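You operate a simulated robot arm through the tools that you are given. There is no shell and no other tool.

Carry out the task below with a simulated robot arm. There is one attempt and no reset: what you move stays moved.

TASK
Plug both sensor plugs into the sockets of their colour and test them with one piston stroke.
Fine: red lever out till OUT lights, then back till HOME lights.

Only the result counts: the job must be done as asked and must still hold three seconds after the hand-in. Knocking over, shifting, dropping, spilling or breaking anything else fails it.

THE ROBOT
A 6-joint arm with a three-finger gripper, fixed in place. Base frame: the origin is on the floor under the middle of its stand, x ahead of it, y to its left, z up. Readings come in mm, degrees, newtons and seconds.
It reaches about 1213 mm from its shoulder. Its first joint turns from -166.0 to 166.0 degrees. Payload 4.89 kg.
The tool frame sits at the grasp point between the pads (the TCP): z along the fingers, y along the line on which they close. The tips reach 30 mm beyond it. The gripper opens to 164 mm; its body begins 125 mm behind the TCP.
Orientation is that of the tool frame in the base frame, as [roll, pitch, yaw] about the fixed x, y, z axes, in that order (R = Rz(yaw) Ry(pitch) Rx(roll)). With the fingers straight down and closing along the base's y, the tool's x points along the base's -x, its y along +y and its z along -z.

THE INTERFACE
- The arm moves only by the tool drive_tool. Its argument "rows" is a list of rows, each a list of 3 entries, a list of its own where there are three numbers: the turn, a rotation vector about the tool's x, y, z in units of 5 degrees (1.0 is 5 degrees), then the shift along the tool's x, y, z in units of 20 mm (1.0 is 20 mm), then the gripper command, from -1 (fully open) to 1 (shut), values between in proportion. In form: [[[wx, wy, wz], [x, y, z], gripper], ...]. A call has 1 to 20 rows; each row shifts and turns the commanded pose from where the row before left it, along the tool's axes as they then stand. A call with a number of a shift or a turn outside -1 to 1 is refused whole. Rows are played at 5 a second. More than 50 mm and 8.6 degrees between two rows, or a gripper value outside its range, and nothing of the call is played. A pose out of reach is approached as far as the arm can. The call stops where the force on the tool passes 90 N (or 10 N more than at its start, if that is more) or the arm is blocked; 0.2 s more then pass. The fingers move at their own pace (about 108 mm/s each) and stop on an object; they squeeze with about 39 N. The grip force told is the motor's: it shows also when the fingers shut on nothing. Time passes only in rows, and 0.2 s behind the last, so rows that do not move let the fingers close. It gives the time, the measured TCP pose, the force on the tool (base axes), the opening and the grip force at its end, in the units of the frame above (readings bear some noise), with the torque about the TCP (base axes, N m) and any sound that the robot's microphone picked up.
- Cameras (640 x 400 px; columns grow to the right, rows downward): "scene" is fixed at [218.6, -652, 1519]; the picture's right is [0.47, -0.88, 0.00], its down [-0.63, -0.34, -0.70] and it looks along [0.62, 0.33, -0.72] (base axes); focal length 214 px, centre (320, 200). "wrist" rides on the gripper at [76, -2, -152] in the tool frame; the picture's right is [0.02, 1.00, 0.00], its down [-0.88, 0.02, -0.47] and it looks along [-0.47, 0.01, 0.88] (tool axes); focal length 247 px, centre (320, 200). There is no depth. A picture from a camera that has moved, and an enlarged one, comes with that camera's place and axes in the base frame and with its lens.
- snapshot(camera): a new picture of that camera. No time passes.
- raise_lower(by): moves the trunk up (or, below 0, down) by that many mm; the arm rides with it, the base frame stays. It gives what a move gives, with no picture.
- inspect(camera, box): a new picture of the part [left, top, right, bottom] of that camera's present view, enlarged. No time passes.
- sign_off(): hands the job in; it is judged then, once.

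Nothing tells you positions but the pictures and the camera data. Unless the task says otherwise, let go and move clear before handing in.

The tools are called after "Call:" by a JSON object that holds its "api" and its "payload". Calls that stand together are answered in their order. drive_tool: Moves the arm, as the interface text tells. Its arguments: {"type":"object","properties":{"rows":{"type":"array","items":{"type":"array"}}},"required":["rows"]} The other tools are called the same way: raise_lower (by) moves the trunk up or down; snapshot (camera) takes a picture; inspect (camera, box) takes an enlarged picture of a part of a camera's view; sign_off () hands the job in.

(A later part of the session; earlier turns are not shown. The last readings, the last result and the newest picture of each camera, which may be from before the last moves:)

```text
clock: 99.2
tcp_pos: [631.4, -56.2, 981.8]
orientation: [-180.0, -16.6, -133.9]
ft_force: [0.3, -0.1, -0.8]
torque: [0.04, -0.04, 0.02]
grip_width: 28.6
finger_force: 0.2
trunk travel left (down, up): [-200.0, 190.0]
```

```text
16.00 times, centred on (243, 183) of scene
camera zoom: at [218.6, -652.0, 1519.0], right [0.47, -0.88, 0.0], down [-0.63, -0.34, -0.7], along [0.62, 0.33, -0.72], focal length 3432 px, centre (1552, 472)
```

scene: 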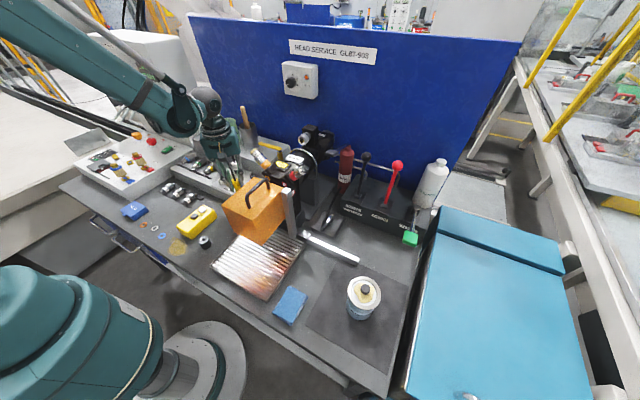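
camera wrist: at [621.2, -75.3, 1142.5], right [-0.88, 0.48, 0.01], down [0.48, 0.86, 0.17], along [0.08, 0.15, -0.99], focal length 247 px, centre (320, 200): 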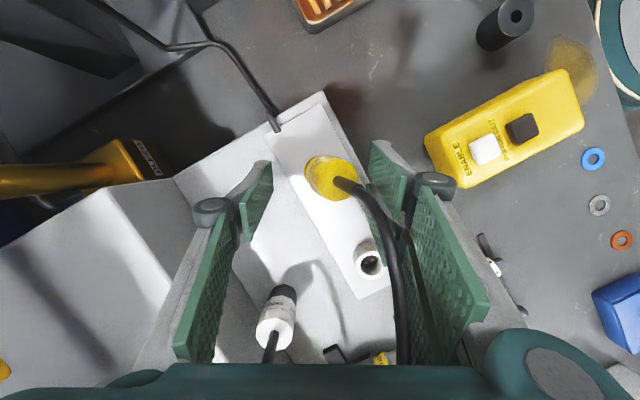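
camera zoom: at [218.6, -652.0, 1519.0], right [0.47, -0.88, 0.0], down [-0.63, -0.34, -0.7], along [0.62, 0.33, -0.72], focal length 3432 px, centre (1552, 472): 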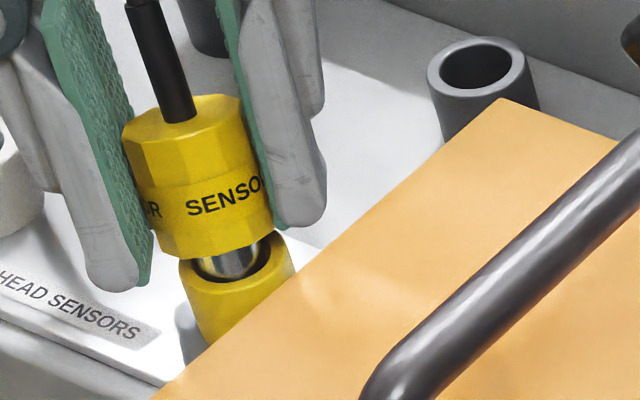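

Call:
{"api": "drive_tool", "payload": {"rows": [[[0, 0, 0], [0, 0, 0], 0.67], [[0, 0, 0], [0, 0, 0], 0.7], [[0, 0, 0], [0, 0, 0], 1], [[0, 0, 0], [0, 0, 0], 1]]}}

Call:
{"api": "inspect", "payload": {"camera": "wrist", "box": [280, 150, 360, 230]}}

Call:
{"api": "inspect", "payload": {"camera": "scene", "box": [228, 174, 258, 192]}}

```text
clock: 100.2
tcp_pos: [631.9, -56.9, 983.4]
orientation: [-179.9, -16.6, -134.0]
ft_force: [0.8, -0.1, -0.1]
torque: [-0.03, -0.05, 0.01]
grip_width: 26.7
finger_force: 38.9
trunk travel left (down, up): [-200.0, 190.0]
```

```text
5.00 times, centred on (320, 190) of wrist
camera zoom: at [612.6, -78.9, 1150.2], right [-0.73, 0.68, 0.01], down [0.67, 0.72, 0.2], along [0.13, 0.15, -0.98], focal length 1235 px, centre (320, 250)
```

zoom: 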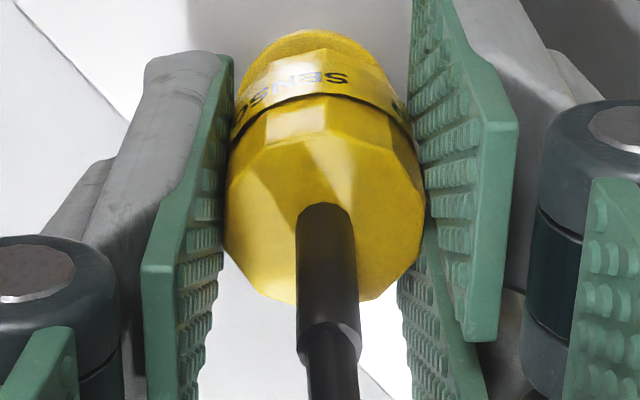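

```text
16.00 times, centred on (243, 183) of scene
camera zoom: at [218.6, -652.0, 1519.0], right [0.47, -0.88, 0.0], down [-0.63, -0.34, -0.7], along [0.62, 0.33, -0.72], focal length 3432 px, centre (1552, 472)
```

zoom: 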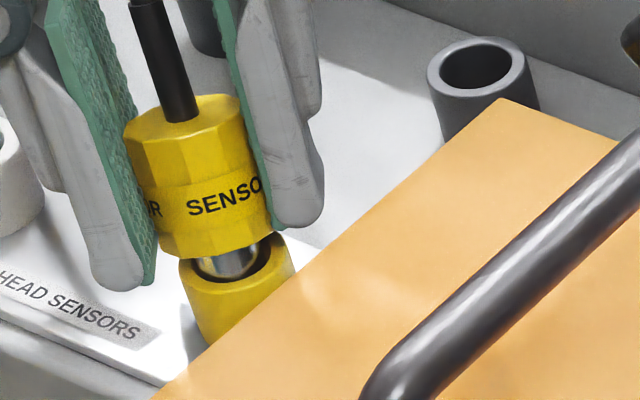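

Straight grip achieved. I rotate back to vertical about the hole so the plug stands upright in it.

Call:
{"api": "drive_tool", "payload": {"rows": [[[0, -0.83, 0], [0.1375, 0, 0], 1], [[0, -0.83, 0], [0.1375, 0, 0], 1], [[0, -0.83, 0], [0.1375, 0, 0], 1], [[0, -0.83, 0], [0.1375, 0, 0], 1], [[0, 0, 0], [0, 0, 0], 1]]}}

Call:
{"api": "inspect", "payload": {"camera": "wrist", "box": [300, 140, 340, 170]}}

Call:
{"api": "inspect", "payload": {"camera": "wrist", "box": [280, 180, 360, 240]}}

Call:
{"api": "inspect", "payload": {"camera": "scene", "box": [228, 174, 258, 192]}}

```text
clock: 101.4
tcp_pos: [622.9, -64.8, 984.2]
orientation: [-179.9, 0.2, -133.9]
ft_force: [0.0, -0.2, -0.2]
torque: [-0.03, -0.05, 0.01]
grip_width: 27.0
finger_force: 39.3
trunk travel left (down, up): [-200.0, 190.0]
```

```text
13.33 times, centred on (320, 155) of wrist
camera zoom: at [571.9, -121.2, 1136.9], right [-0.73, 0.68, 0.0], down [0.6, 0.65, 0.48], along [0.32, 0.35, -0.88], focal length 3293 px, centre (320, 800)
```

zoom: 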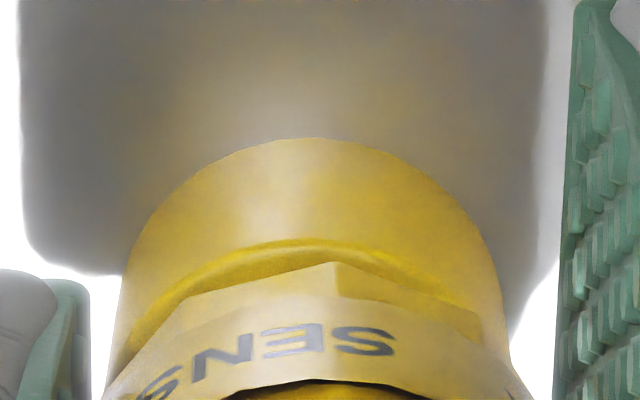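

```text
6.67 times, centred on (320, 210) of wrist
camera zoom: at [571.9, -121.2, 1136.9], right [-0.73, 0.68, 0.0], down [0.6, 0.65, 0.48], along [0.32, 0.35, -0.88], focal length 1646 px, centre (320, 133)
```

zoom: 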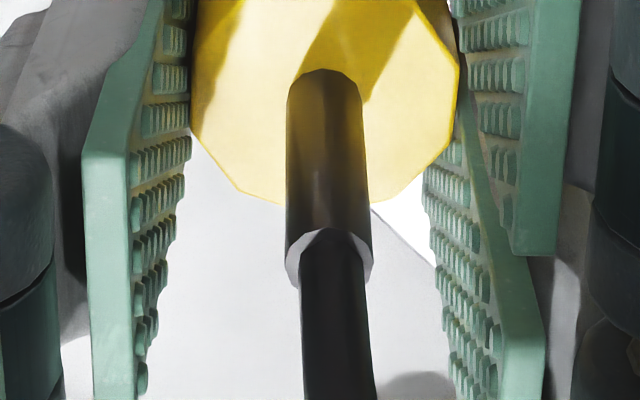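

```text
16.00 times, centred on (243, 183) of scene
camera zoom: at [218.6, -652.0, 1519.0], right [0.47, -0.88, 0.0], down [-0.63, -0.34, -0.7], along [0.62, 0.33, -0.72], focal length 3432 px, centre (1552, 472)
```

zoom: 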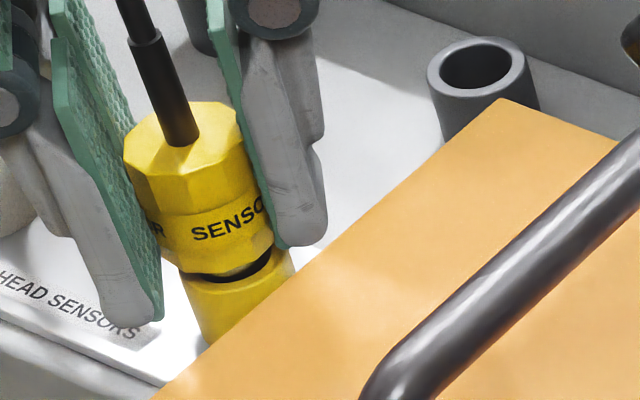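

Upright and force-free. I nudge −0.8 mm sideways to centre it, then go down in fine steps watching for the latch event.

Call:
{"api": "drive_tool", "payload": {"rows": [[[0, 0, 0], [0, -0.04, 0], 1], [[0, 0, 0], [0, 0, 0.06], 1], [[0, 0, 0], [0, 0, 0], 1]]}}

Call:
{"api": "inspect", "payload": {"camera": "wrist", "box": [300, 140, 340, 170]}}

Call:
{"api": "inspect", "payload": {"camera": "scene", "box": [228, 174, 258, 192]}}

```text
clock: 102.2
tcp_pos: [623.4, -66.0, 982.6]
orientation: [179.9, 0.1, -133.9]
ft_force: [0.6, -0.3, 0.3]
torque: [-0.02, 0.04, 0.02]
grip_width: 26.9
finger_force: 38.8
trunk travel left (down, up): [-200.0, 190.0]
```

```text
13.33 times, centred on (320, 155) of wrist
camera zoom: at [572.3, -121.4, 1135.6], right [-0.73, 0.68, 0.0], down [0.6, 0.65, 0.48], along [0.32, 0.35, -0.88], focal length 3293 px, centre (320, 800)
```

zoom: 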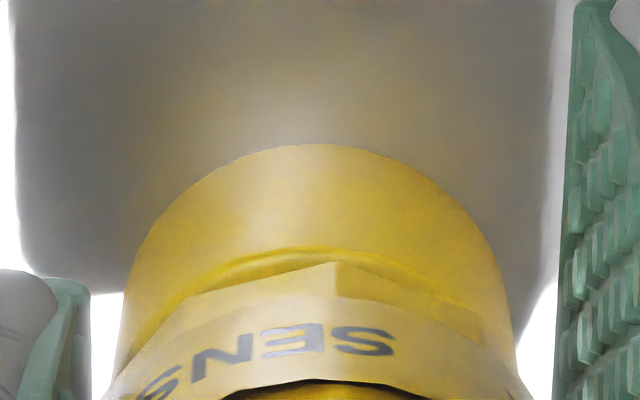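

```text
16.00 times, centred on (243, 183) of scene
camera zoom: at [218.6, -652.0, 1519.0], right [0.47, -0.88, 0.0], down [-0.63, -0.34, -0.7], along [0.62, 0.33, -0.72], focal length 3432 px, centre (1552, 472)
```

zoom: 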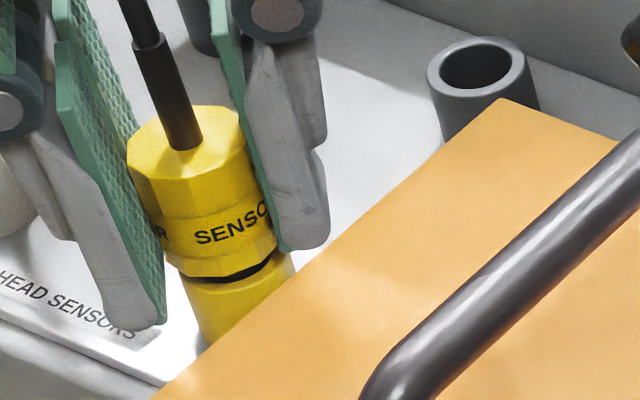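

Call:
{"api": "drive_tool", "payload": {"rows": [[[0, 0, 0], [0, -0.03, 0], 1], [[0, 0, 0], [0, 0, 0.03], 1], [[0, 0, 0], [0, 0, 0], 1]]}}

Call:
{"api": "drive_tool", "payload": {"rows": [[[0, 0, 0], [0, 0, 0.03], 1], [[0, 0, 0], [0, 0, 0], 1]]}}

Call:
{"api": "drive_tool", "payload": {"rows": [[[0, 0, 0], [0, 0, 0.03], 1], [[0, 0, 0], [0, 0, 0], 1]]}}

Call:
{"api": "inspect", "payload": {"camera": "wrist", "box": [300, 140, 340, 170]}}

Call:
{"api": "inspect", "payload": {"camera": "scene", "box": [228, 174, 258, 192]}}

```text
clock: 103.0
tcp_pos: [625.7, -66.3, 980.9]
orientation: [180.0, 0.1, -133.9]
ft_force: [-0.7, 0.5, 3.1]
torque: [0.02, -0.01, 0.02]
grip_width: 26.7
finger_force: 39.1
trunk travel left (down, up): [-200.0, 190.0]
```

```text
clock: 103.6
tcp_pos: [625.5, -65.9, 980.6]
orientation: [180.0, 0.1, -133.9]
ft_force: [-0.2, -0.2, 3.9]
torque: [-0.03, 0.07, -0.01]
grip_width: 26.9
finger_force: 38.6
trunk travel left (down, up): [-200.0, 190.0]
```

```text
clock: 104.2
tcp_pos: [625.2, -65.9, 979.5]
orientation: [180.0, 0.1, -134.0]
ft_force: [0.1, -0.8, 3.4]
torque: [-0.04, 0.02, -0.01]
grip_width: 26.9
finger_force: 39.0
trunk travel left (down, up): [-200.0, 190.0]
```

```text
13.33 times, centred on (320, 155) of wrist
camera zoom: at [573.9, -121.5, 1133.3], right [-0.73, 0.68, 0.0], down [0.6, 0.65, 0.48], along [0.32, 0.35, -0.88], focal length 3293 px, centre (320, 800)
```

zoom: 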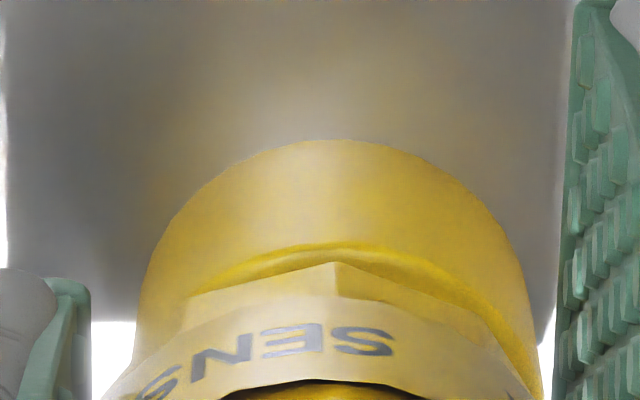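

```text
16.00 times, centred on (243, 183) of scene
camera zoom: at [218.6, -652.0, 1519.0], right [0.47, -0.88, 0.0], down [-0.63, -0.34, -0.7], along [0.62, 0.33, -0.72], focal length 3432 px, centre (1552, 472)
```

zoom: 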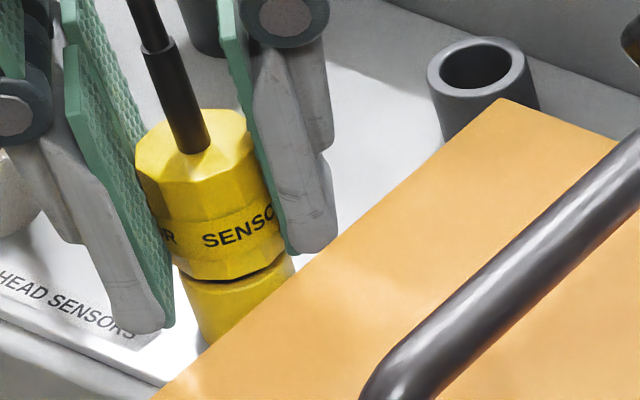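

Call:
{"api": "drive_tool", "payload": {"rows": [[[0, 0, 0], [0, 0.01, 0.025], 1], [[0, 0, 0], [0, 0, 0], 1]]}}

Call:
{"api": "drive_tool", "payload": {"rows": [[[0, 0, 0], [0, 0, 0.02], 1], [[0, 0, 0], [0, 0, 0], 1]]}}

Call:
{"api": "drive_tool", "payload": {"rows": [[[0, 0, 0], [0, 0, 0.02], 1], [[0, 0, 0], [0, 0, 0], 1]]}}

Call:
{"api": "inspect", "payload": {"camera": "scene", "box": [228, 174, 258, 192]}}

```text
clock: 104.8
tcp_pos: [624.3, -66.3, 980.4]
orientation: [179.9, 0.1, -133.9]
ft_force: [-0.4, 0.2, 3.5]
torque: [-0.03, 0.02, 0.02]
grip_width: 26.7
finger_force: 39.2
trunk travel left (down, up): [-200.0, 190.0]
```

```text
clock: 105.4
tcp_pos: [624.7, -65.5, 979.9]
orientation: [180.0, 0.2, -133.9]
ft_force: [-0.4, -0.6, 3.8]
torque: [0.01, -0.02, -0.01]
grip_width: 26.9
finger_force: 39.2
trunk travel left (down, up): [-200.0, 190.0]
```

```text
clock: 106.0
tcp_pos: [625.8, -63.9, 978.1]
orientation: [179.9, 0.1, -134.0]
ft_force: [0.8, 0.5, 3.9]
torque: [0.02, -0.02, -0.02]
grip_width: 26.7
finger_force: 39.2
trunk travel left (down, up): [-200.0, 190.0]
```

```text
16.00 times, centred on (243, 183) of scene
camera zoom: at [218.6, -652.0, 1519.0], right [0.47, -0.88, 0.0], down [-0.63, -0.34, -0.7], along [0.62, 0.33, -0.72], focal length 3432 px, centre (1552, 472)
```

zoom: 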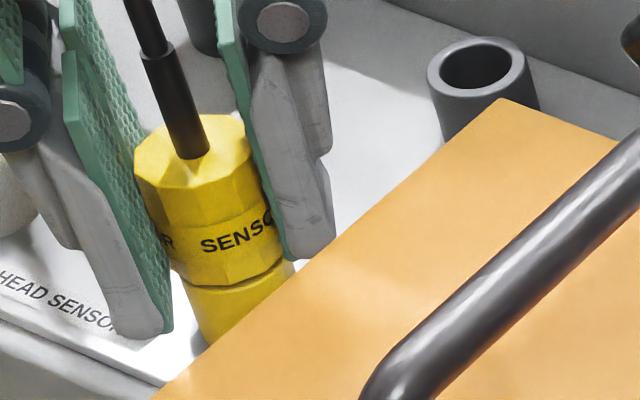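

Call:
{"api": "drive_tool", "payload": {"rows": [[[0, 0, 0], [0, 0, 0.025], 1], [[0, 0, 0], [0, 0, 0], 1]]}}

Call:
{"api": "drive_tool", "payload": {"rows": [[[0, 0, 0], [0, 0, 0.025], 1], [[0, 0, 0], [0, 0, 0], 1]]}}

Call:
{"api": "inspect", "payload": {"camera": "scene", "box": [228, 174, 258, 192]}}

Call:
{"api": "inspect", "payload": {"camera": "wrist", "box": [300, 140, 340, 170]}}

```text
clock: 106.6
tcp_pos: [624.3, -65.6, 978.1]
orientation: [180.0, 0.1, -134.0]
ft_force: [-8.1, -4.3, -4.6]
torque: [-0.1, 0.24, 0.03]
grip_width: 26.8
finger_force: 39.1
trunk travel left (down, up): [-200.0, 190.0]
```

```text
clock: 107.2
tcp_pos: [624.4, -65.8, 976.8]
orientation: [180.0, 0.1, -133.9]
ft_force: [-10.9, -1.6, 3.8]
torque: [0.0, 0.33, 0.02]
grip_width: 26.6
finger_force: 39.0
trunk travel left (down, up): [-200.0, 190.0]
```

```text
16.00 times, centred on (243, 183) of scene
camera zoom: at [218.6, -652.0, 1519.0], right [0.47, -0.88, 0.0], down [-0.63, -0.34, -0.7], along [0.62, 0.33, -0.72], focal length 3432 px, centre (1552, 472)
```

zoom: 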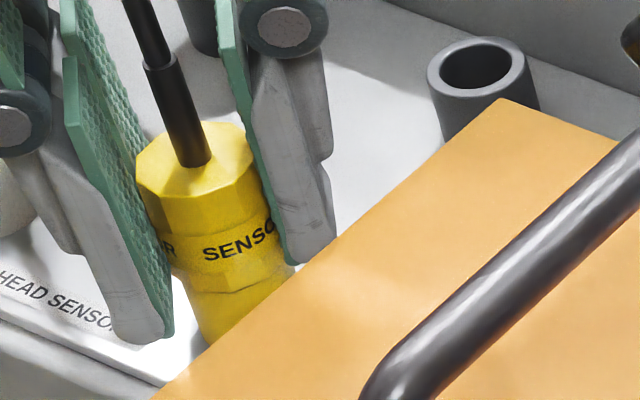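

```text
13.33 times, centred on (320, 155) of wrist
camera zoom: at [572.6, -121.7, 1131.1], right [-0.73, 0.68, 0.0], down [0.6, 0.65, 0.48], along [0.32, 0.35, -0.88], focal length 3293 px, centre (320, 800)
```

zoom: 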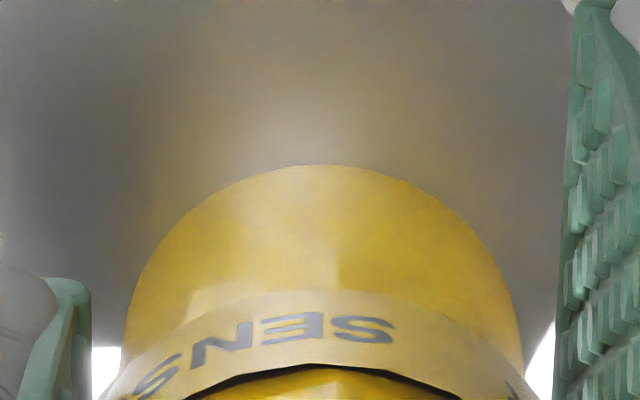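

It snapped in: the plug jumped down flush by itself with a pull-in force. I don't push any more — now release gently.

Call:
{"api": "drive_tool", "payload": {"rows": [[[0, 0, 0], [0, 0, 0], 0.72], [[0, 0, 0], [0, 0, 0], 0.69], [[0, 0, 0], [0, 0, 0], 0.675], [[0, 0, 0], [0, 0, 0], 0.665], [[0, 0, 0], [0, 0, 0], 0.655]]}}

Call:
{"api": "inspect", "payload": {"camera": "scene", "box": [228, 174, 258, 192]}}

```text
clock: 108.4
tcp_pos: [625.5, -65.3, 977.7]
orientation: [-180.0, 0.2, -133.9]
ft_force: [-1.3, 4.0, 0.0]
torque: [0.13, 0.01, -0.01]
grip_width: 28.8
finger_force: 1.7
trunk travel left (down, up): [-200.0, 190.0]
```

```text
16.00 times, centred on (243, 183) of scene
camera zoom: at [218.6, -652.0, 1519.0], right [0.47, -0.88, 0.0], down [-0.63, -0.34, -0.7], along [0.62, 0.33, -0.72], focal length 3432 px, centre (1552, 472)
```

zoom: 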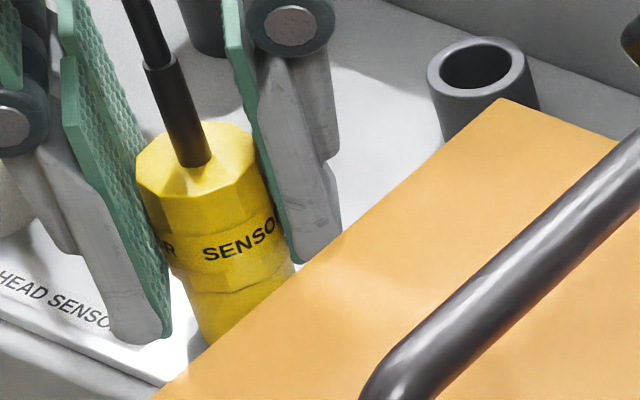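

It stays flush and upright with the fingers off. I open further and withdraw straight up.

Call:
{"api": "drive_tool", "payload": {"rows": [[[0, 0, 0], [0, 0.02, 0], 0.62], [[0, 0, 0], [0, 0, 0], 0.55], [[0, 0, 0], [0, 0, 0], 0.4], [[0, 0, 0], [0, 0, 0], 0.2], [[0, 0, 0], [0, 0, 0], 0.1]]}}

Call:
{"api": "inspect", "payload": {"camera": "scene", "box": [228, 174, 258, 192]}}

Call:
{"api": "inspect", "payload": {"camera": "wrist", "box": [260, 120, 400, 240]}}

```text
clock: 109.6
tcp_pos: [623.7, -66.2, 978.2]
orientation: [180.0, 0.0, -134.0]
ft_force: [0.3, 0.6, -0.1]
torque: [0.0, -0.01, -0.01]
grip_width: 73.7
finger_force: 0.1
trunk travel left (down, up): [-200.0, 190.0]
```

```text
16.00 times, centred on (243, 183) of scene
camera zoom: at [218.6, -652.0, 1519.0], right [0.47, -0.88, 0.0], down [-0.63, -0.34, -0.7], along [0.62, 0.33, -0.72], focal length 3432 px, centre (1552, 472)
```

zoom: 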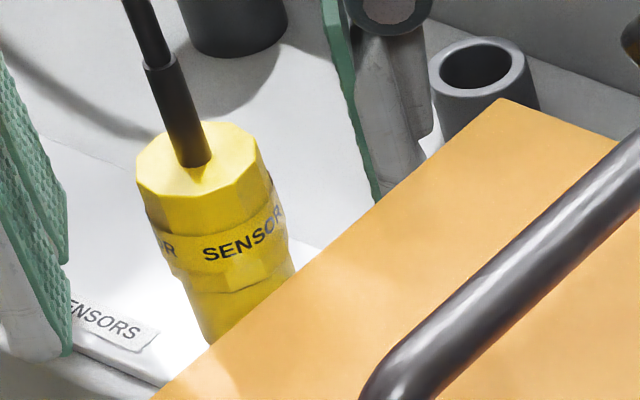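

```text
3.33 times, centred on (330, 180) of wrist
camera zoom: at [572.9, -121.7, 1131.1], right [-0.73, 0.68, 0.0], down [0.6, 0.65, 0.48], along [0.32, 0.35, -0.88], focal length 823 px, centre (287, 267)
```

zoom: 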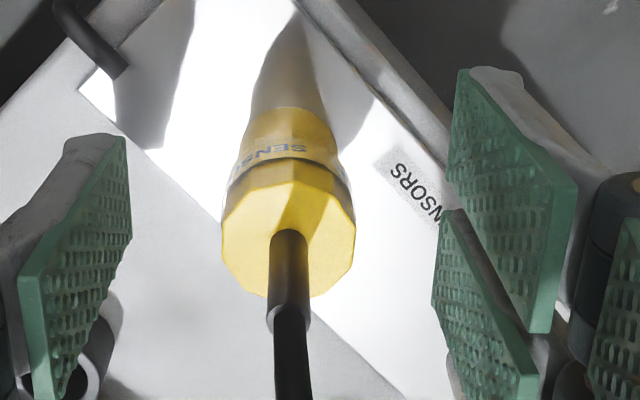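

The yellow plug is seated and upright on its own. I withdraw straight up and check it again.

Call:
{"api": "drive_tool", "payload": {"rows": [[[0, 0, 0], [0, 0, -0.5], 0.1], [[0, 0, 0], [0, 0, -0.8], 0.1], [[0, 0, 0], [0, 0, -0.8], 0.1], [[0, 0, 0], [0, 0, -0.9], 0.1], [[0, 0, 0], [0, 0, -0.9], 0.1], [[0, 0, 0], [0, 0, -0.9], 0.1], [[0, 0, 0], [0, 0, -0.9], 0.1], [[0, 0, 0], [0, 0, -0.9], 0.1]]}}

Call:
{"api": "inspect", "payload": {"camera": "scene", "box": [200, 130, 280, 195]}}

Call:
{"api": "snapshot", "payload": {"camera": "wrist"}}

Call:
{"api": "inspect", "payload": {"camera": "scene", "box": [228, 172, 258, 192]}}

```text
clock: 111.4
tcp_pos: [625.7, -66.9, 1109.9]
orientation: [-180.0, 0.2, -133.9]
ft_force: [1.3, 0.7, -0.3]
torque: [-0.01, 0.05, 0.0]
grip_width: 73.5
finger_force: 0.1
trunk travel left (down, up): [-200.0, 190.0]
```

```text
6.15 times, centred on (240, 162) of scene
camera zoom: at [218.6, -652.0, 1519.0], right [0.47, -0.88, 0.0], down [-0.63, -0.34, -0.7], along [0.62, 0.33, -0.72], focal length 1320 px, centre (812, 431)
```

zoom: 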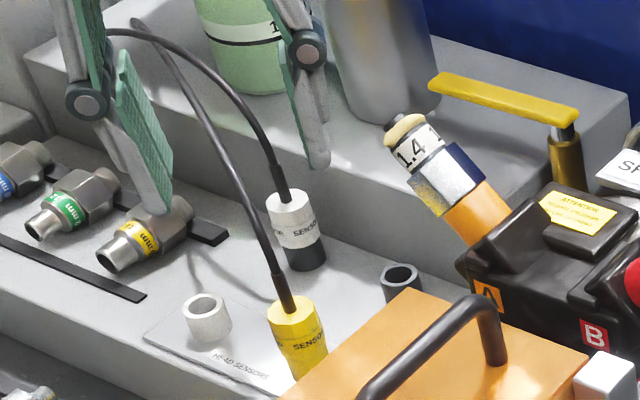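

```text
taken
camera wrist: at [574.0, -122.5, 1262.5], right [-0.73, 0.68, 0.0], down [0.6, 0.65, 0.47], along [0.32, 0.35, -0.88], focal length 247 px, centre (320, 200)
```

wrist: 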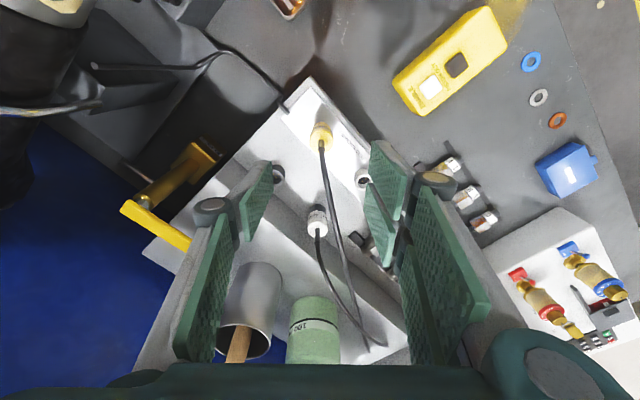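

```text
16.00 times, centred on (243, 182) of scene
camera zoom: at [218.6, -652.0, 1519.0], right [0.47, -0.88, 0.0], down [-0.63, -0.34, -0.7], along [0.62, 0.33, -0.72], focal length 3432 px, centre (1552, 488)
```

zoom: 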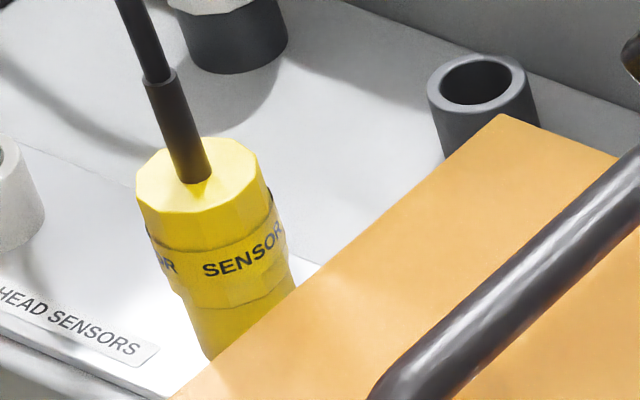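

Yellow is in and holds with the cable free. Next the white plug: I turn the gripper to yaw −160° (fits beside the shelf) and move above it, aiming at about (710.7, 24.2).

Call:
{"api": "drive_tool", "payload": {"rows": [[[0, 0, 0.87], [0, 0, 0], 0.4], [[0, 0, 0.87], [0, 0, 0], 0.4], [[0, 0, 0.87], [0, 0, 0], 0.4], [[0, 0, 0.87], [0, 0, 0], 0.4], [[0, 0, 0.87], [0, 0, 0], 0.4], [[0, 0, 0.87], [0, 0, 0], 0.4], [[0, 0, 0], [-0.695, 0.349, 0], 0.4], [[0, 0, 0], [-0.695, 0.349, 0], 0.4], [[0, 0, 0], [-0.695, 0.349, 0], 0.4], [[0, 0, 0], [-0.695, 0.349, 0], 0.4], [[0, 0, 0], [-0.695, 0.349, 0], 0.4], [[0, 0, 0], [-0.695, 0.349, 0], 0.4], [[0, 0, 0], [-0.695, 0.349, 0], 0.4], [[0, 0, 0], [-0.695, 0.349, 0], 0.4], [[0, 0, 0], [0, 0, 0], 0.4]]}}

Call:
{"api": "snapshot", "payload": {"camera": "wrist"}}

Call:
{"api": "inspect", "payload": {"camera": "wrist", "box": [270, 110, 370, 200]}}

Call:
{"api": "inspect", "payload": {"camera": "scene", "box": [190, 90, 290, 185]}}

```text
clock: 114.6
tcp_pos: [711.4, 24.7, 1110.8]
orientation: [179.9, 0.1, -160.1]
ft_force: [0.7, 0.5, 0.4]
torque: [0.02, 0.03, -0.01]
grip_width: 49.1
finger_force: 0.1
trunk travel left (down, up): [-200.0, 190.0]
```

```text
taken
camera wrist: at [640.7, -2.2, 1263.0], right [-0.36, 0.93, 0.0], down [0.82, 0.32, 0.47], along [0.44, 0.17, -0.88], focal length 247 px, centre (320, 200)
```

wrist: 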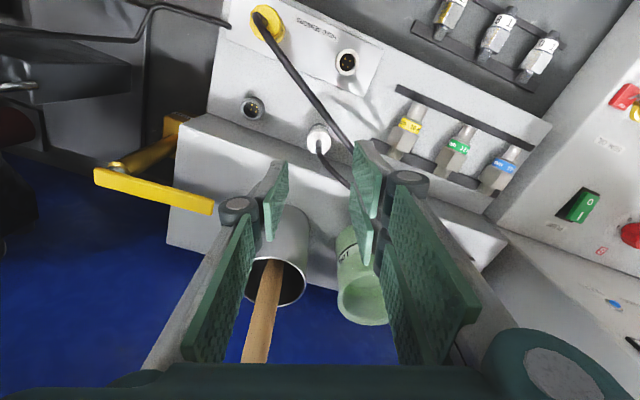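

```text
4.44 times, centred on (320, 155) of wrist
camera zoom: at [640.7, -2.2, 1263.0], right [-0.36, 0.93, 0.0], down [0.82, 0.32, 0.47], along [0.44, 0.17, -0.88], focal length 1098 px, centre (320, 400)
```

zoom: 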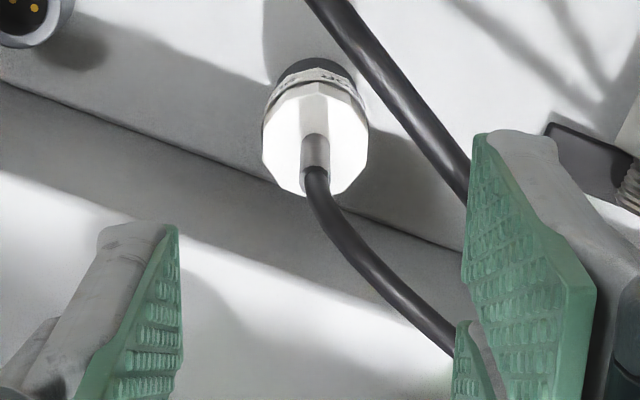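

```text
4.21 times, centred on (240, 138) of scene
camera zoom: at [218.6, -652.0, 1519.0], right [0.47, -0.88, 0.0], down [-0.63, -0.34, -0.7], along [0.62, 0.33, -0.72], focal length 903 px, centre (657, 463)
```

zoom: 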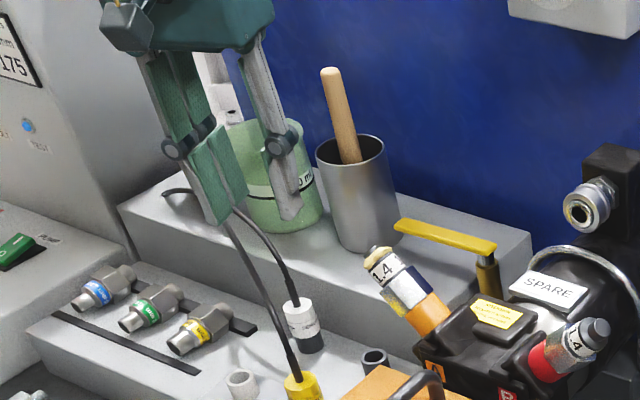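

The white plug is at about (713.4, 24.3). I adjust by ~2 mm, narrow the opening to 44 mm and descend most of the way.

Call:
{"api": "drive_tool", "payload": {"rows": [[[0, 0, 0], [0.075, -0.095, 0.4], 0.463], [[0, 0, 0], [0, 0, 0.8], 0.463], [[0, 0, 0], [0, 0, 0.9], 0.463], [[0, 0, 0], [0, 0, 0.9], 0.463], [[0, 0, 0], [0, 0, 0.9], 0.463], [[0, 0, 0], [0, 0, 0.8], 0.463], [[0, 0, 0], [0, 0, 0], 0.463]]}}

Call:
{"api": "snapshot", "payload": {"camera": "wrist"}}

Call:
{"api": "inspect", "payload": {"camera": "wrist", "box": [260, 120, 380, 220]}}

Call:
{"api": "inspect", "payload": {"camera": "scene", "box": [190, 110, 280, 185]}}

```text
clock: 116.2
tcp_pos: [710.0, 24.5, 1016.2]
orientation: [179.9, 0.0, -160.0]
ft_force: [0.0, 0.1, 0.5]
torque: [-0.02, 0.04, 0.03]
grip_width: 43.9
finger_force: 0.0
trunk travel left (down, up): [-200.0, 190.0]
```

```text
taken
camera wrist: at [639.0, -2.8, 1169.4], right [-0.36, 0.93, 0.0], down [0.82, 0.32, 0.47], along [0.44, 0.17, -0.88], focal length 247 px, centre (320, 200)
```

wrist: 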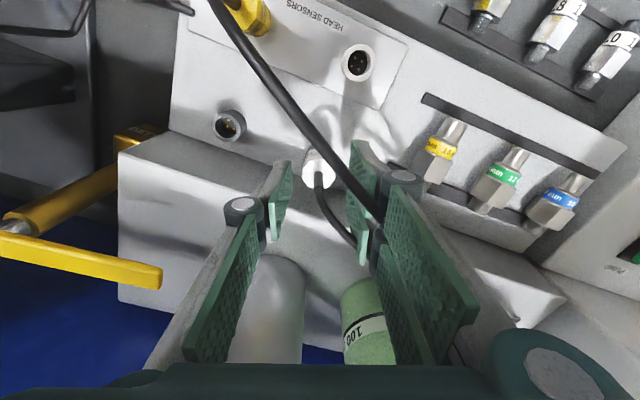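

```text
4.00 times, centred on (320, 170) of wrist
camera zoom: at [639.0, -2.8, 1169.4], right [-0.36, 0.93, 0.0], down [0.82, 0.32, 0.47], along [0.44, 0.17, -0.88], focal length 988 px, centre (320, 320)
```

zoom: 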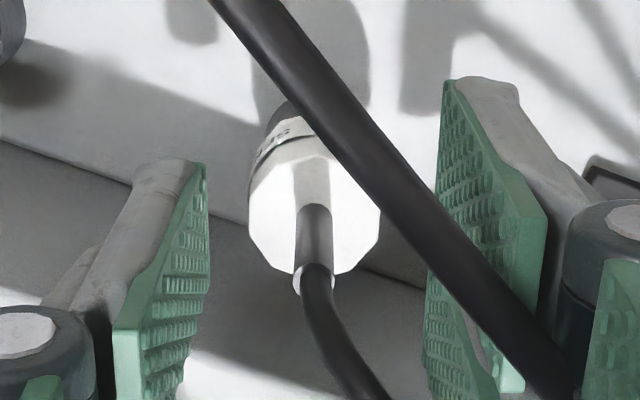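

```text
5.33 times, centred on (235, 148) of scene
camera zoom: at [218.6, -652.0, 1519.0], right [0.47, -0.88, 0.0], down [-0.63, -0.34, -0.7], along [0.62, 0.33, -0.72], focal length 1144 px, centre (773, 480)
```

zoom: 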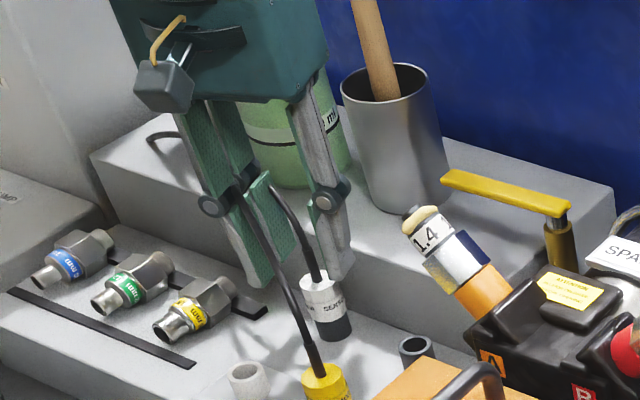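

Still well centred (about 1.6 mm to correct in tool y). I finish the descent to grip height, tips just above the holder's rim.

Call:
{"api": "drive_tool", "payload": {"rows": [[[0, 0, 0], [0, -0.08, 0.5], 0.463], [[0, 0, 0], [0, 0, 0.8], 0.463], [[0, 0, 0], [0, 0, 0.8], 0.463], [[0, 0, 0], [0, 0, 0], 0.463]]}}

Call:
{"api": "inspect", "payload": {"camera": "wrist", "box": [260, 130, 380, 230]}}

Call:
{"api": "inspect", "payload": {"camera": "scene", "box": [215, 140, 265, 190]}}

```text
clock: 117.2
tcp_pos: [711.2, 21.5, 976.0]
orientation: [180.0, 0.1, -160.1]
ft_force: [1.2, -0.2, 0.0]
torque: [0.02, 0.01, -0.01]
grip_width: 44.0
finger_force: 0.0
trunk travel left (down, up): [-200.0, 190.0]
```

```text
4.00 times, centred on (320, 180) of wrist
camera zoom: at [639.8, -5.7, 1127.8], right [-0.36, 0.93, 0.0], down [0.82, 0.32, 0.47], along [0.44, 0.17, -0.88], focal length 988 px, centre (320, 280)
```

zoom: 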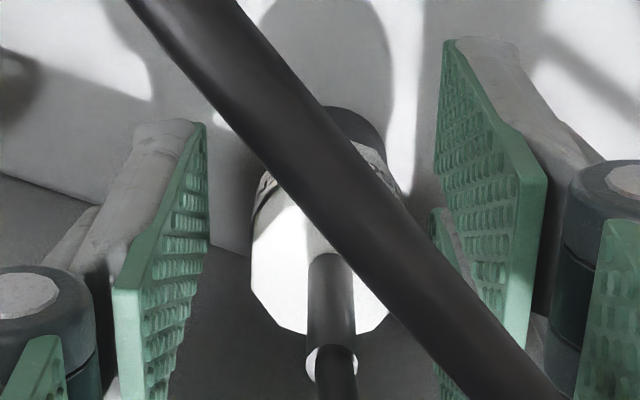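

```text
8.00 times, centred on (240, 165) of scene
camera zoom: at [218.6, -652.0, 1519.0], right [0.47, -0.88, 0.0], down [-0.63, -0.34, -0.7], along [0.62, 0.33, -0.72], focal length 1716 px, centre (960, 480)
```

zoom: 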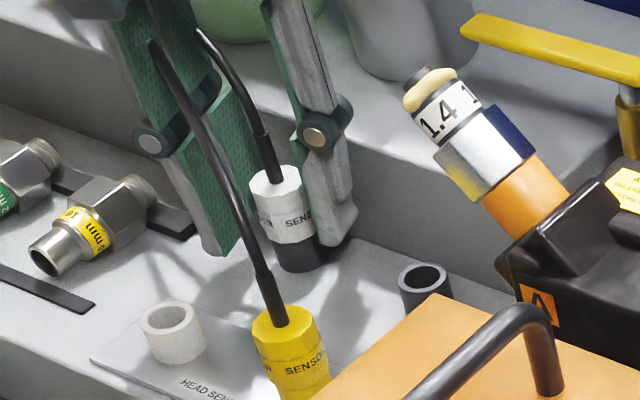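

I'm now about 1.4 mm off in tool y the other way; a small correction, then close gently.

Call:
{"api": "drive_tool", "payload": {"rows": [[[0, 0, 0], [0, 0.045, 0.04], 0.463], [[0, 0, 0], [0, 0, 0], 0.55], [[0, 0, 0], [0, 0, 0], 0.55]]}}

Call:
{"api": "inspect", "payload": {"camera": "wrist", "box": [260, 130, 380, 230]}}

Call:
{"api": "inspect", "payload": {"camera": "scene", "box": [220, 155, 250, 180]}}

```text
clock: 118.0
tcp_pos: [709.9, 22.5, 974.8]
orientation: [179.9, 0.2, -160.1]
ft_force: [0.4, -0.5, 0.2]
torque: [0.04, -0.01, 0.01]
grip_width: 37.0
finger_force: 0.1
trunk travel left (down, up): [-200.0, 190.0]
```

```text
4.00 times, centred on (320, 180) of wrist
camera zoom: at [638.8, -4.7, 1126.9], right [-0.36, 0.93, 0.0], down [0.82, 0.32, 0.47], along [0.44, 0.17, -0.88], focal length 988 px, centre (320, 280)
```

zoom: 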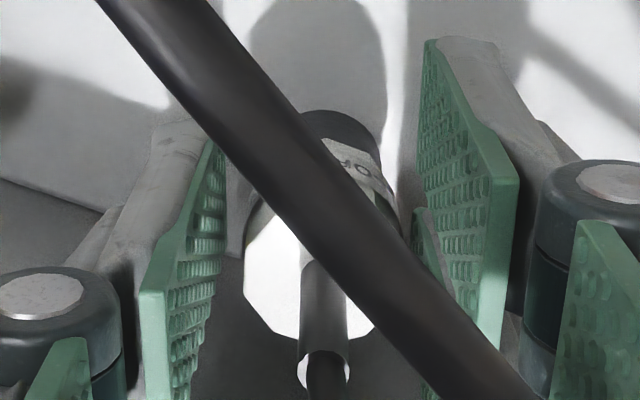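

```text
16.00 times, centred on (235, 168) of scene
camera zoom: at [218.6, -652.0, 1519.0], right [0.47, -0.88, 0.0], down [-0.63, -0.34, -0.7], along [0.62, 0.33, -0.72], focal length 3432 px, centre (1680, 720)
```

zoom: 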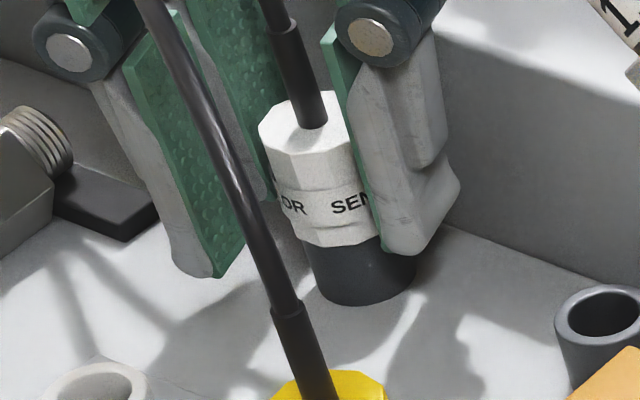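

Sideways it's centred; I shift 2 mm along tool −x so the plug sits nearer the middle of the fingers, then close.

Call:
{"api": "drive_tool", "payload": {"rows": [[[0, 0, 0], [-0.1, 0, 0], 0.55], [[0, 0, 0], [0, 0, 0], 0.6], [[0, 0, 0], [0, 0, 0], 0.64], [[0, 0, 0], [0, 0, 0], 0.67], [[0, 0, 0], [0, 0, 0], 0.75], [[0, 0, 0], [0, 0, 0], 1], [[0, 0, 0], [0, 0, 0], 1]]}}

Call:
{"api": "inspect", "payload": {"camera": "wrist", "box": [260, 130, 380, 230]}}

Call:
{"api": "inspect", "payload": {"camera": "scene", "box": [220, 155, 250, 180]}}

```text
clock: 119.6
tcp_pos: [711.2, 22.3, 974.5]
orientation: [179.9, 0.0, -160.1]
ft_force: [1.0, 1.2, -0.2]
torque: [-0.01, -0.02, 0.01]
grip_width: 26.6
finger_force: 38.8
trunk travel left (down, up): [-200.0, 190.0]
```

```text
4.00 times, centred on (320, 180) of wrist
camera zoom: at [640.4, -4.5, 1126.4], right [-0.36, 0.93, 0.0], down [0.82, 0.32, 0.47], along [0.44, 0.17, -0.88], focal length 988 px, centre (320, 280)
```

zoom: 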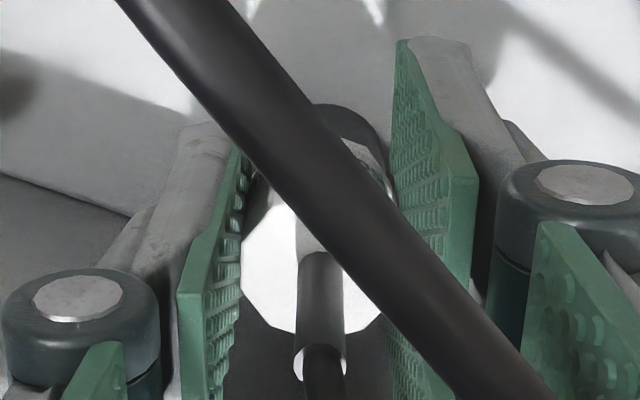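

```text
16.00 times, centred on (235, 168) of scene
camera zoom: at [218.6, -652.0, 1519.0], right [0.47, -0.88, 0.0], down [-0.63, -0.34, -0.7], along [0.62, 0.33, -0.72], focal length 3432 px, centre (1680, 720)
```

zoom: 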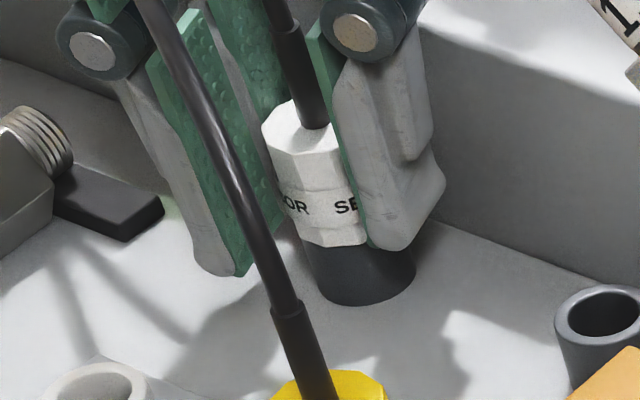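

A clean, centred grip with almost no side force. I note the camera position (640.4, −4.5, 1126.4) as reference: the white socket should correspond to (550.4, −4.5) and +4 mm in z. Now I lift straight up.

Call:
{"api": "drive_tool", "payload": {"rows": [[[0, 0, 0], [0, 0, -0.15], 1], [[0, 0, 0], [0, 0, -0.15], 1], [[0, 0, 0], [0, 0, -0.2], 1], [[0, 0, 0], [0, 0, -0.3], 1], [[0, 0, 0], [0, 0, -0.5], 1], [[0, 0, 0], [0, 0, -0.5], 1], [[0, 0, 0], [0, 0, 0], 1]]}}

Call:
{"api": "inspect", "payload": {"camera": "wrist", "box": [260, 120, 380, 220]}}

Call:
{"api": "inspect", "payload": {"camera": "scene", "box": [215, 145, 255, 190]}}

```text
clock: 121.2
tcp_pos: [711.5, 22.8, 1008.9]
orientation: [180.0, 0.1, -160.1]
ft_force: [0.5, -0.5, -0.3]
torque: [0.01, 0.01, 0.03]
grip_width: 26.6
finger_force: 38.9
trunk travel left (down, up): [-200.0, 190.0]
```

```text
4.00 times, centred on (320, 170) of wrist
camera zoom: at [640.6, -4.7, 1162.1], right [-0.36, 0.93, 0.0], down [0.82, 0.32, 0.47], along [0.44, 0.17, -0.88], focal length 988 px, centre (320, 320)
```

zoom: 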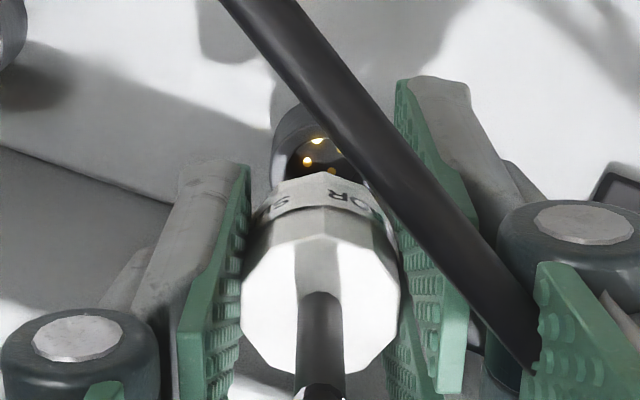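

```text
8.89 times, centred on (235, 168) of scene
camera zoom: at [218.6, -652.0, 1519.0], right [0.47, -0.88, 0.0], down [-0.63, -0.34, -0.7], along [0.62, 0.33, -0.72], focal length 1906 px, centre (1076, 489)
```

zoom: 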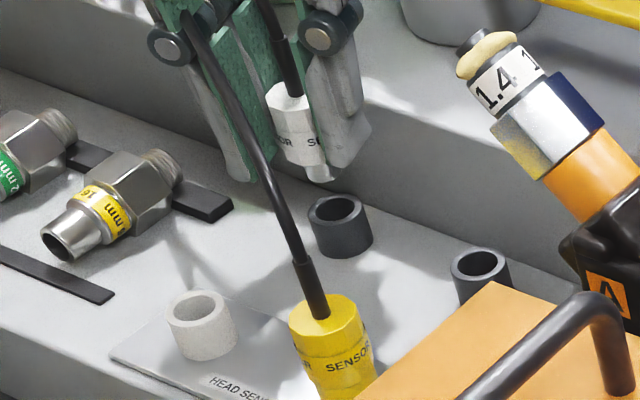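

Reference views for the holder ring under the plug at this height, then I move 90 mm toward −x, 4 mm higher.

Call:
{"api": "inspect", "payload": {"camera": "wrist", "box": [300, 140, 340, 170]}}

Call:
{"api": "inspect", "payload": {"camera": "wrist", "box": [280, 180, 360, 240]}}

Call:
{"api": "inspect", "payload": {"camera": "scene", "box": [222, 155, 252, 180]}}

Call:
{"api": "drive_tool", "payload": {"rows": [[[0, 0, 0], [0.705, -0.256, -0.2], 1], [[0, 0, 0], [0.705, -0.256, 0], 1], [[0, 0, 0], [0.705, -0.256, 0], 1], [[0, 0, 0], [0.705, -0.256, 0], 1], [[0, 0, 0], [0.705, -0.256, 0], 1], [[0, 0, 0], [0.705, -0.256, 0], 1], [[0, 0, 0], [0, 0, 0], 1]]}}

Call:
{"api": "inspect", "payload": {"camera": "wrist", "box": [300, 140, 340, 170]}}

Call:
{"api": "inspect", "payload": {"camera": "wrist", "box": [260, 120, 380, 220]}}

Call:
{"api": "inspect", "payload": {"camera": "scene", "box": [205, 155, 255, 195]}}

```text
13.33 times, centred on (320, 155) of wrist
camera zoom: at [640.6, -4.7, 1162.1], right [-0.36, 0.93, 0.0], down [0.82, 0.32, 0.47], along [0.44, 0.17, -0.88], focal length 3293 px, centre (320, 800)
```

zoom: 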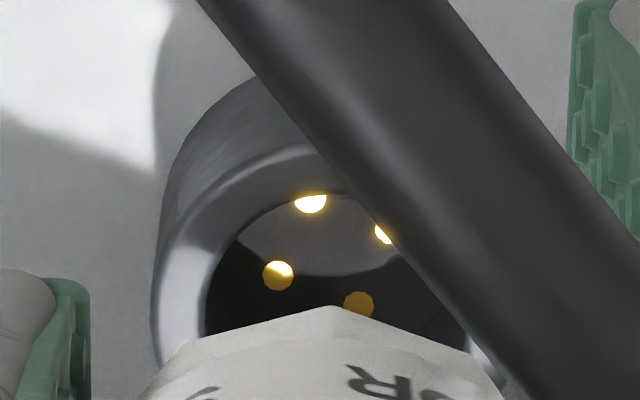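

```text
6.67 times, centred on (320, 210) of wrist
camera zoom: at [640.6, -4.7, 1162.1], right [-0.36, 0.93, 0.0], down [0.82, 0.32, 0.47], along [0.44, 0.17, -0.88], focal length 1646 px, centre (320, 133)
```

zoom: 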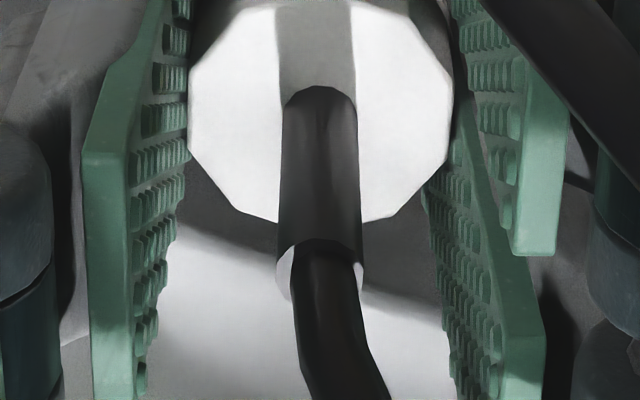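

```text
16.00 times, centred on (237, 168) of scene
camera zoom: at [218.6, -652.0, 1519.0], right [0.47, -0.88, 0.0], down [-0.63, -0.34, -0.7], along [0.62, 0.33, -0.72], focal length 3432 px, centre (1648, 720)
```

zoom: 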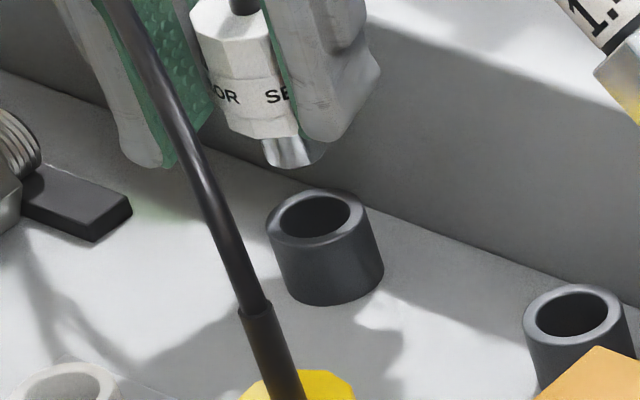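

```text
clock: 122.8
tcp_pos: [642.4, -35.2, 1014.6]
orientation: [-179.9, 0.1, -160.1]
ft_force: [0.6, 0.2, 0.1]
torque: [-0.02, 0.01, 0.02]
grip_width: 26.9
finger_force: 39.2
trunk travel left (down, up): [-200.0, 190.0]
```

```text
13.33 times, centred on (320, 155) of wrist
camera zoom: at [571.6, -62.2, 1168.3], right [-0.36, 0.93, 0.0], down [0.82, 0.32, 0.47], along [0.44, 0.17, -0.88], focal length 3293 px, centre (320, 800)
```

zoom: 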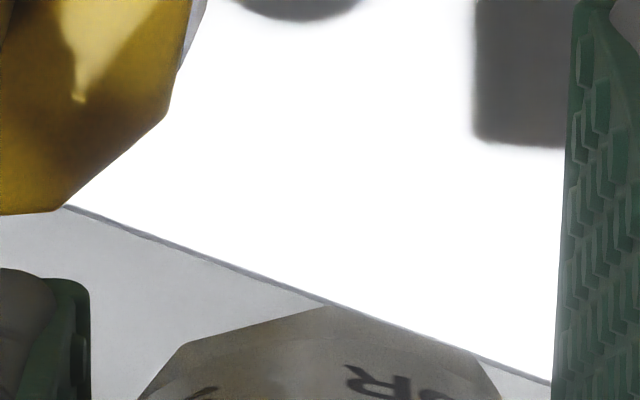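

```text
4.00 times, centred on (320, 170) of wrist
camera zoom: at [571.6, -62.2, 1168.3], right [-0.36, 0.93, 0.0], down [0.82, 0.32, 0.47], along [0.44, 0.17, -0.88], focal length 988 px, centre (320, 320)
```

zoom: 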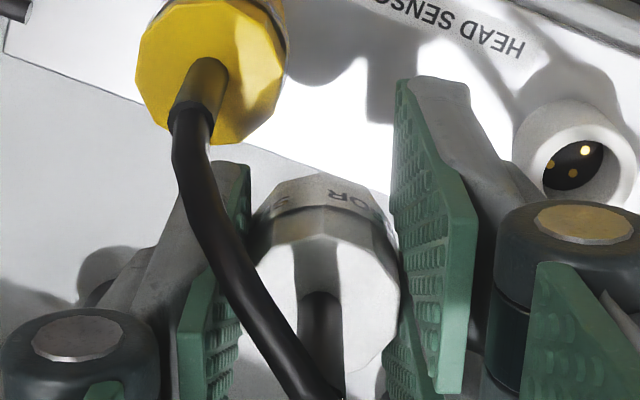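

```text
10.00 times, centred on (230, 175) of scene
camera zoom: at [218.6, -652.0, 1519.0], right [0.47, -0.88, 0.0], down [-0.63, -0.34, -0.7], along [0.62, 0.33, -0.72], focal length 2145 px, centre (1220, 450)
```

zoom: 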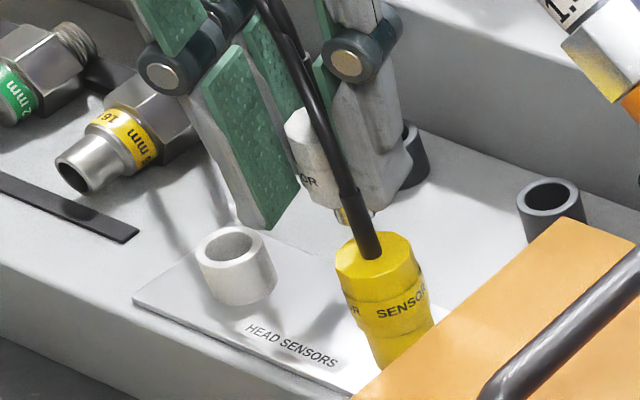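

I made a sign slip in the sideways component, ending near y = −35; nothing was touched (forces ~0, ~10 mm from the yellow plug). I move away from it directly to the white socket.

Call:
{"api": "drive_tool", "payload": {"rows": [[[0, 0, 0], [0.0, 0.5, 0], 1], [[0, 0, 0], [0.0, 0.8, 0], 1], [[0, 0, 0], [0.005, 0.8, 0], 1], [[0, 0, 0], [0.01, 0.7, 0], 1], [[0, 0, 0], [0, 0.2, 0], 1], [[0, 0, 0], [0, 0, 0], 1]]}}

Call:
{"api": "inspect", "payload": {"camera": "wrist", "box": [300, 140, 340, 170]}}

Call:
{"api": "inspect", "payload": {"camera": "wrist", "box": [260, 120, 380, 220]}}

Call:
{"api": "inspect", "payload": {"camera": "scene", "box": [205, 155, 255, 195]}}

```text
clock: 124.2
tcp_pos: [621.6, 21.6, 1013.9]
orientation: [-180.0, 0.0, -160.2]
ft_force: [-0.8, 0.9, -0.3]
torque: [-0.01, -0.01, 0.01]
grip_width: 27.0
finger_force: 39.0
trunk travel left (down, up): [-200.0, 190.0]
```

```text
13.33 times, centred on (320, 155) of wrist
camera zoom: at [550.2, -4.7, 1167.7], right [-0.36, 0.93, 0.0], down [0.82, 0.32, 0.47], along [0.44, 0.17, -0.88], focal length 3293 px, centre (320, 800)
```

zoom: 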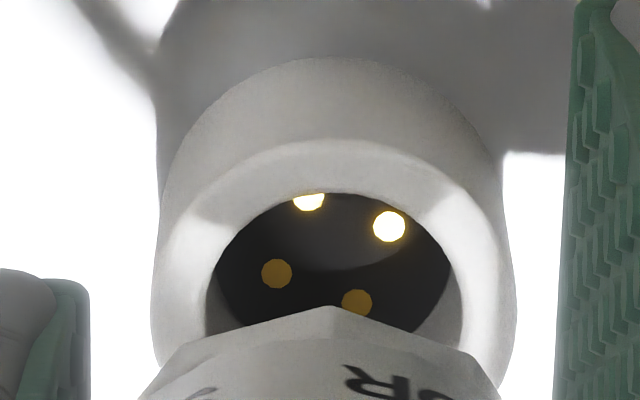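

```text
4.00 times, centred on (320, 170) of wrist
camera zoom: at [550.2, -4.7, 1167.7], right [-0.36, 0.93, 0.0], down [0.82, 0.32, 0.47], along [0.44, 0.17, -0.88], focal length 988 px, centre (320, 320)
```

zoom: 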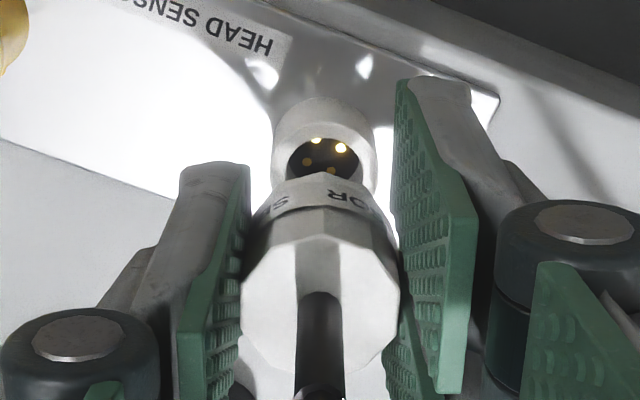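

```text
10.00 times, centred on (230, 175) of scene
camera zoom: at [218.6, -652.0, 1519.0], right [0.47, -0.88, 0.0], down [-0.63, -0.34, -0.7], along [0.62, 0.33, -0.72], focal length 2145 px, centre (1220, 450)
```

zoom: 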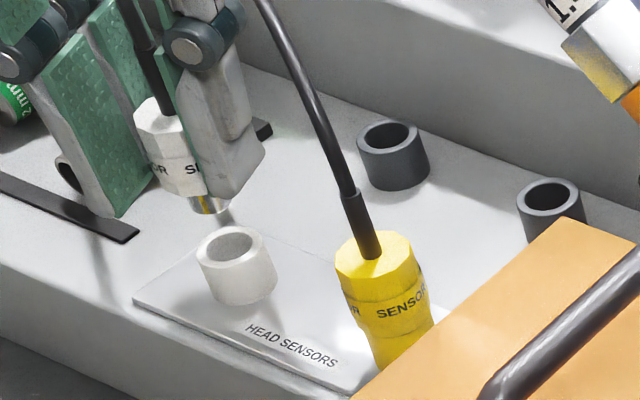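

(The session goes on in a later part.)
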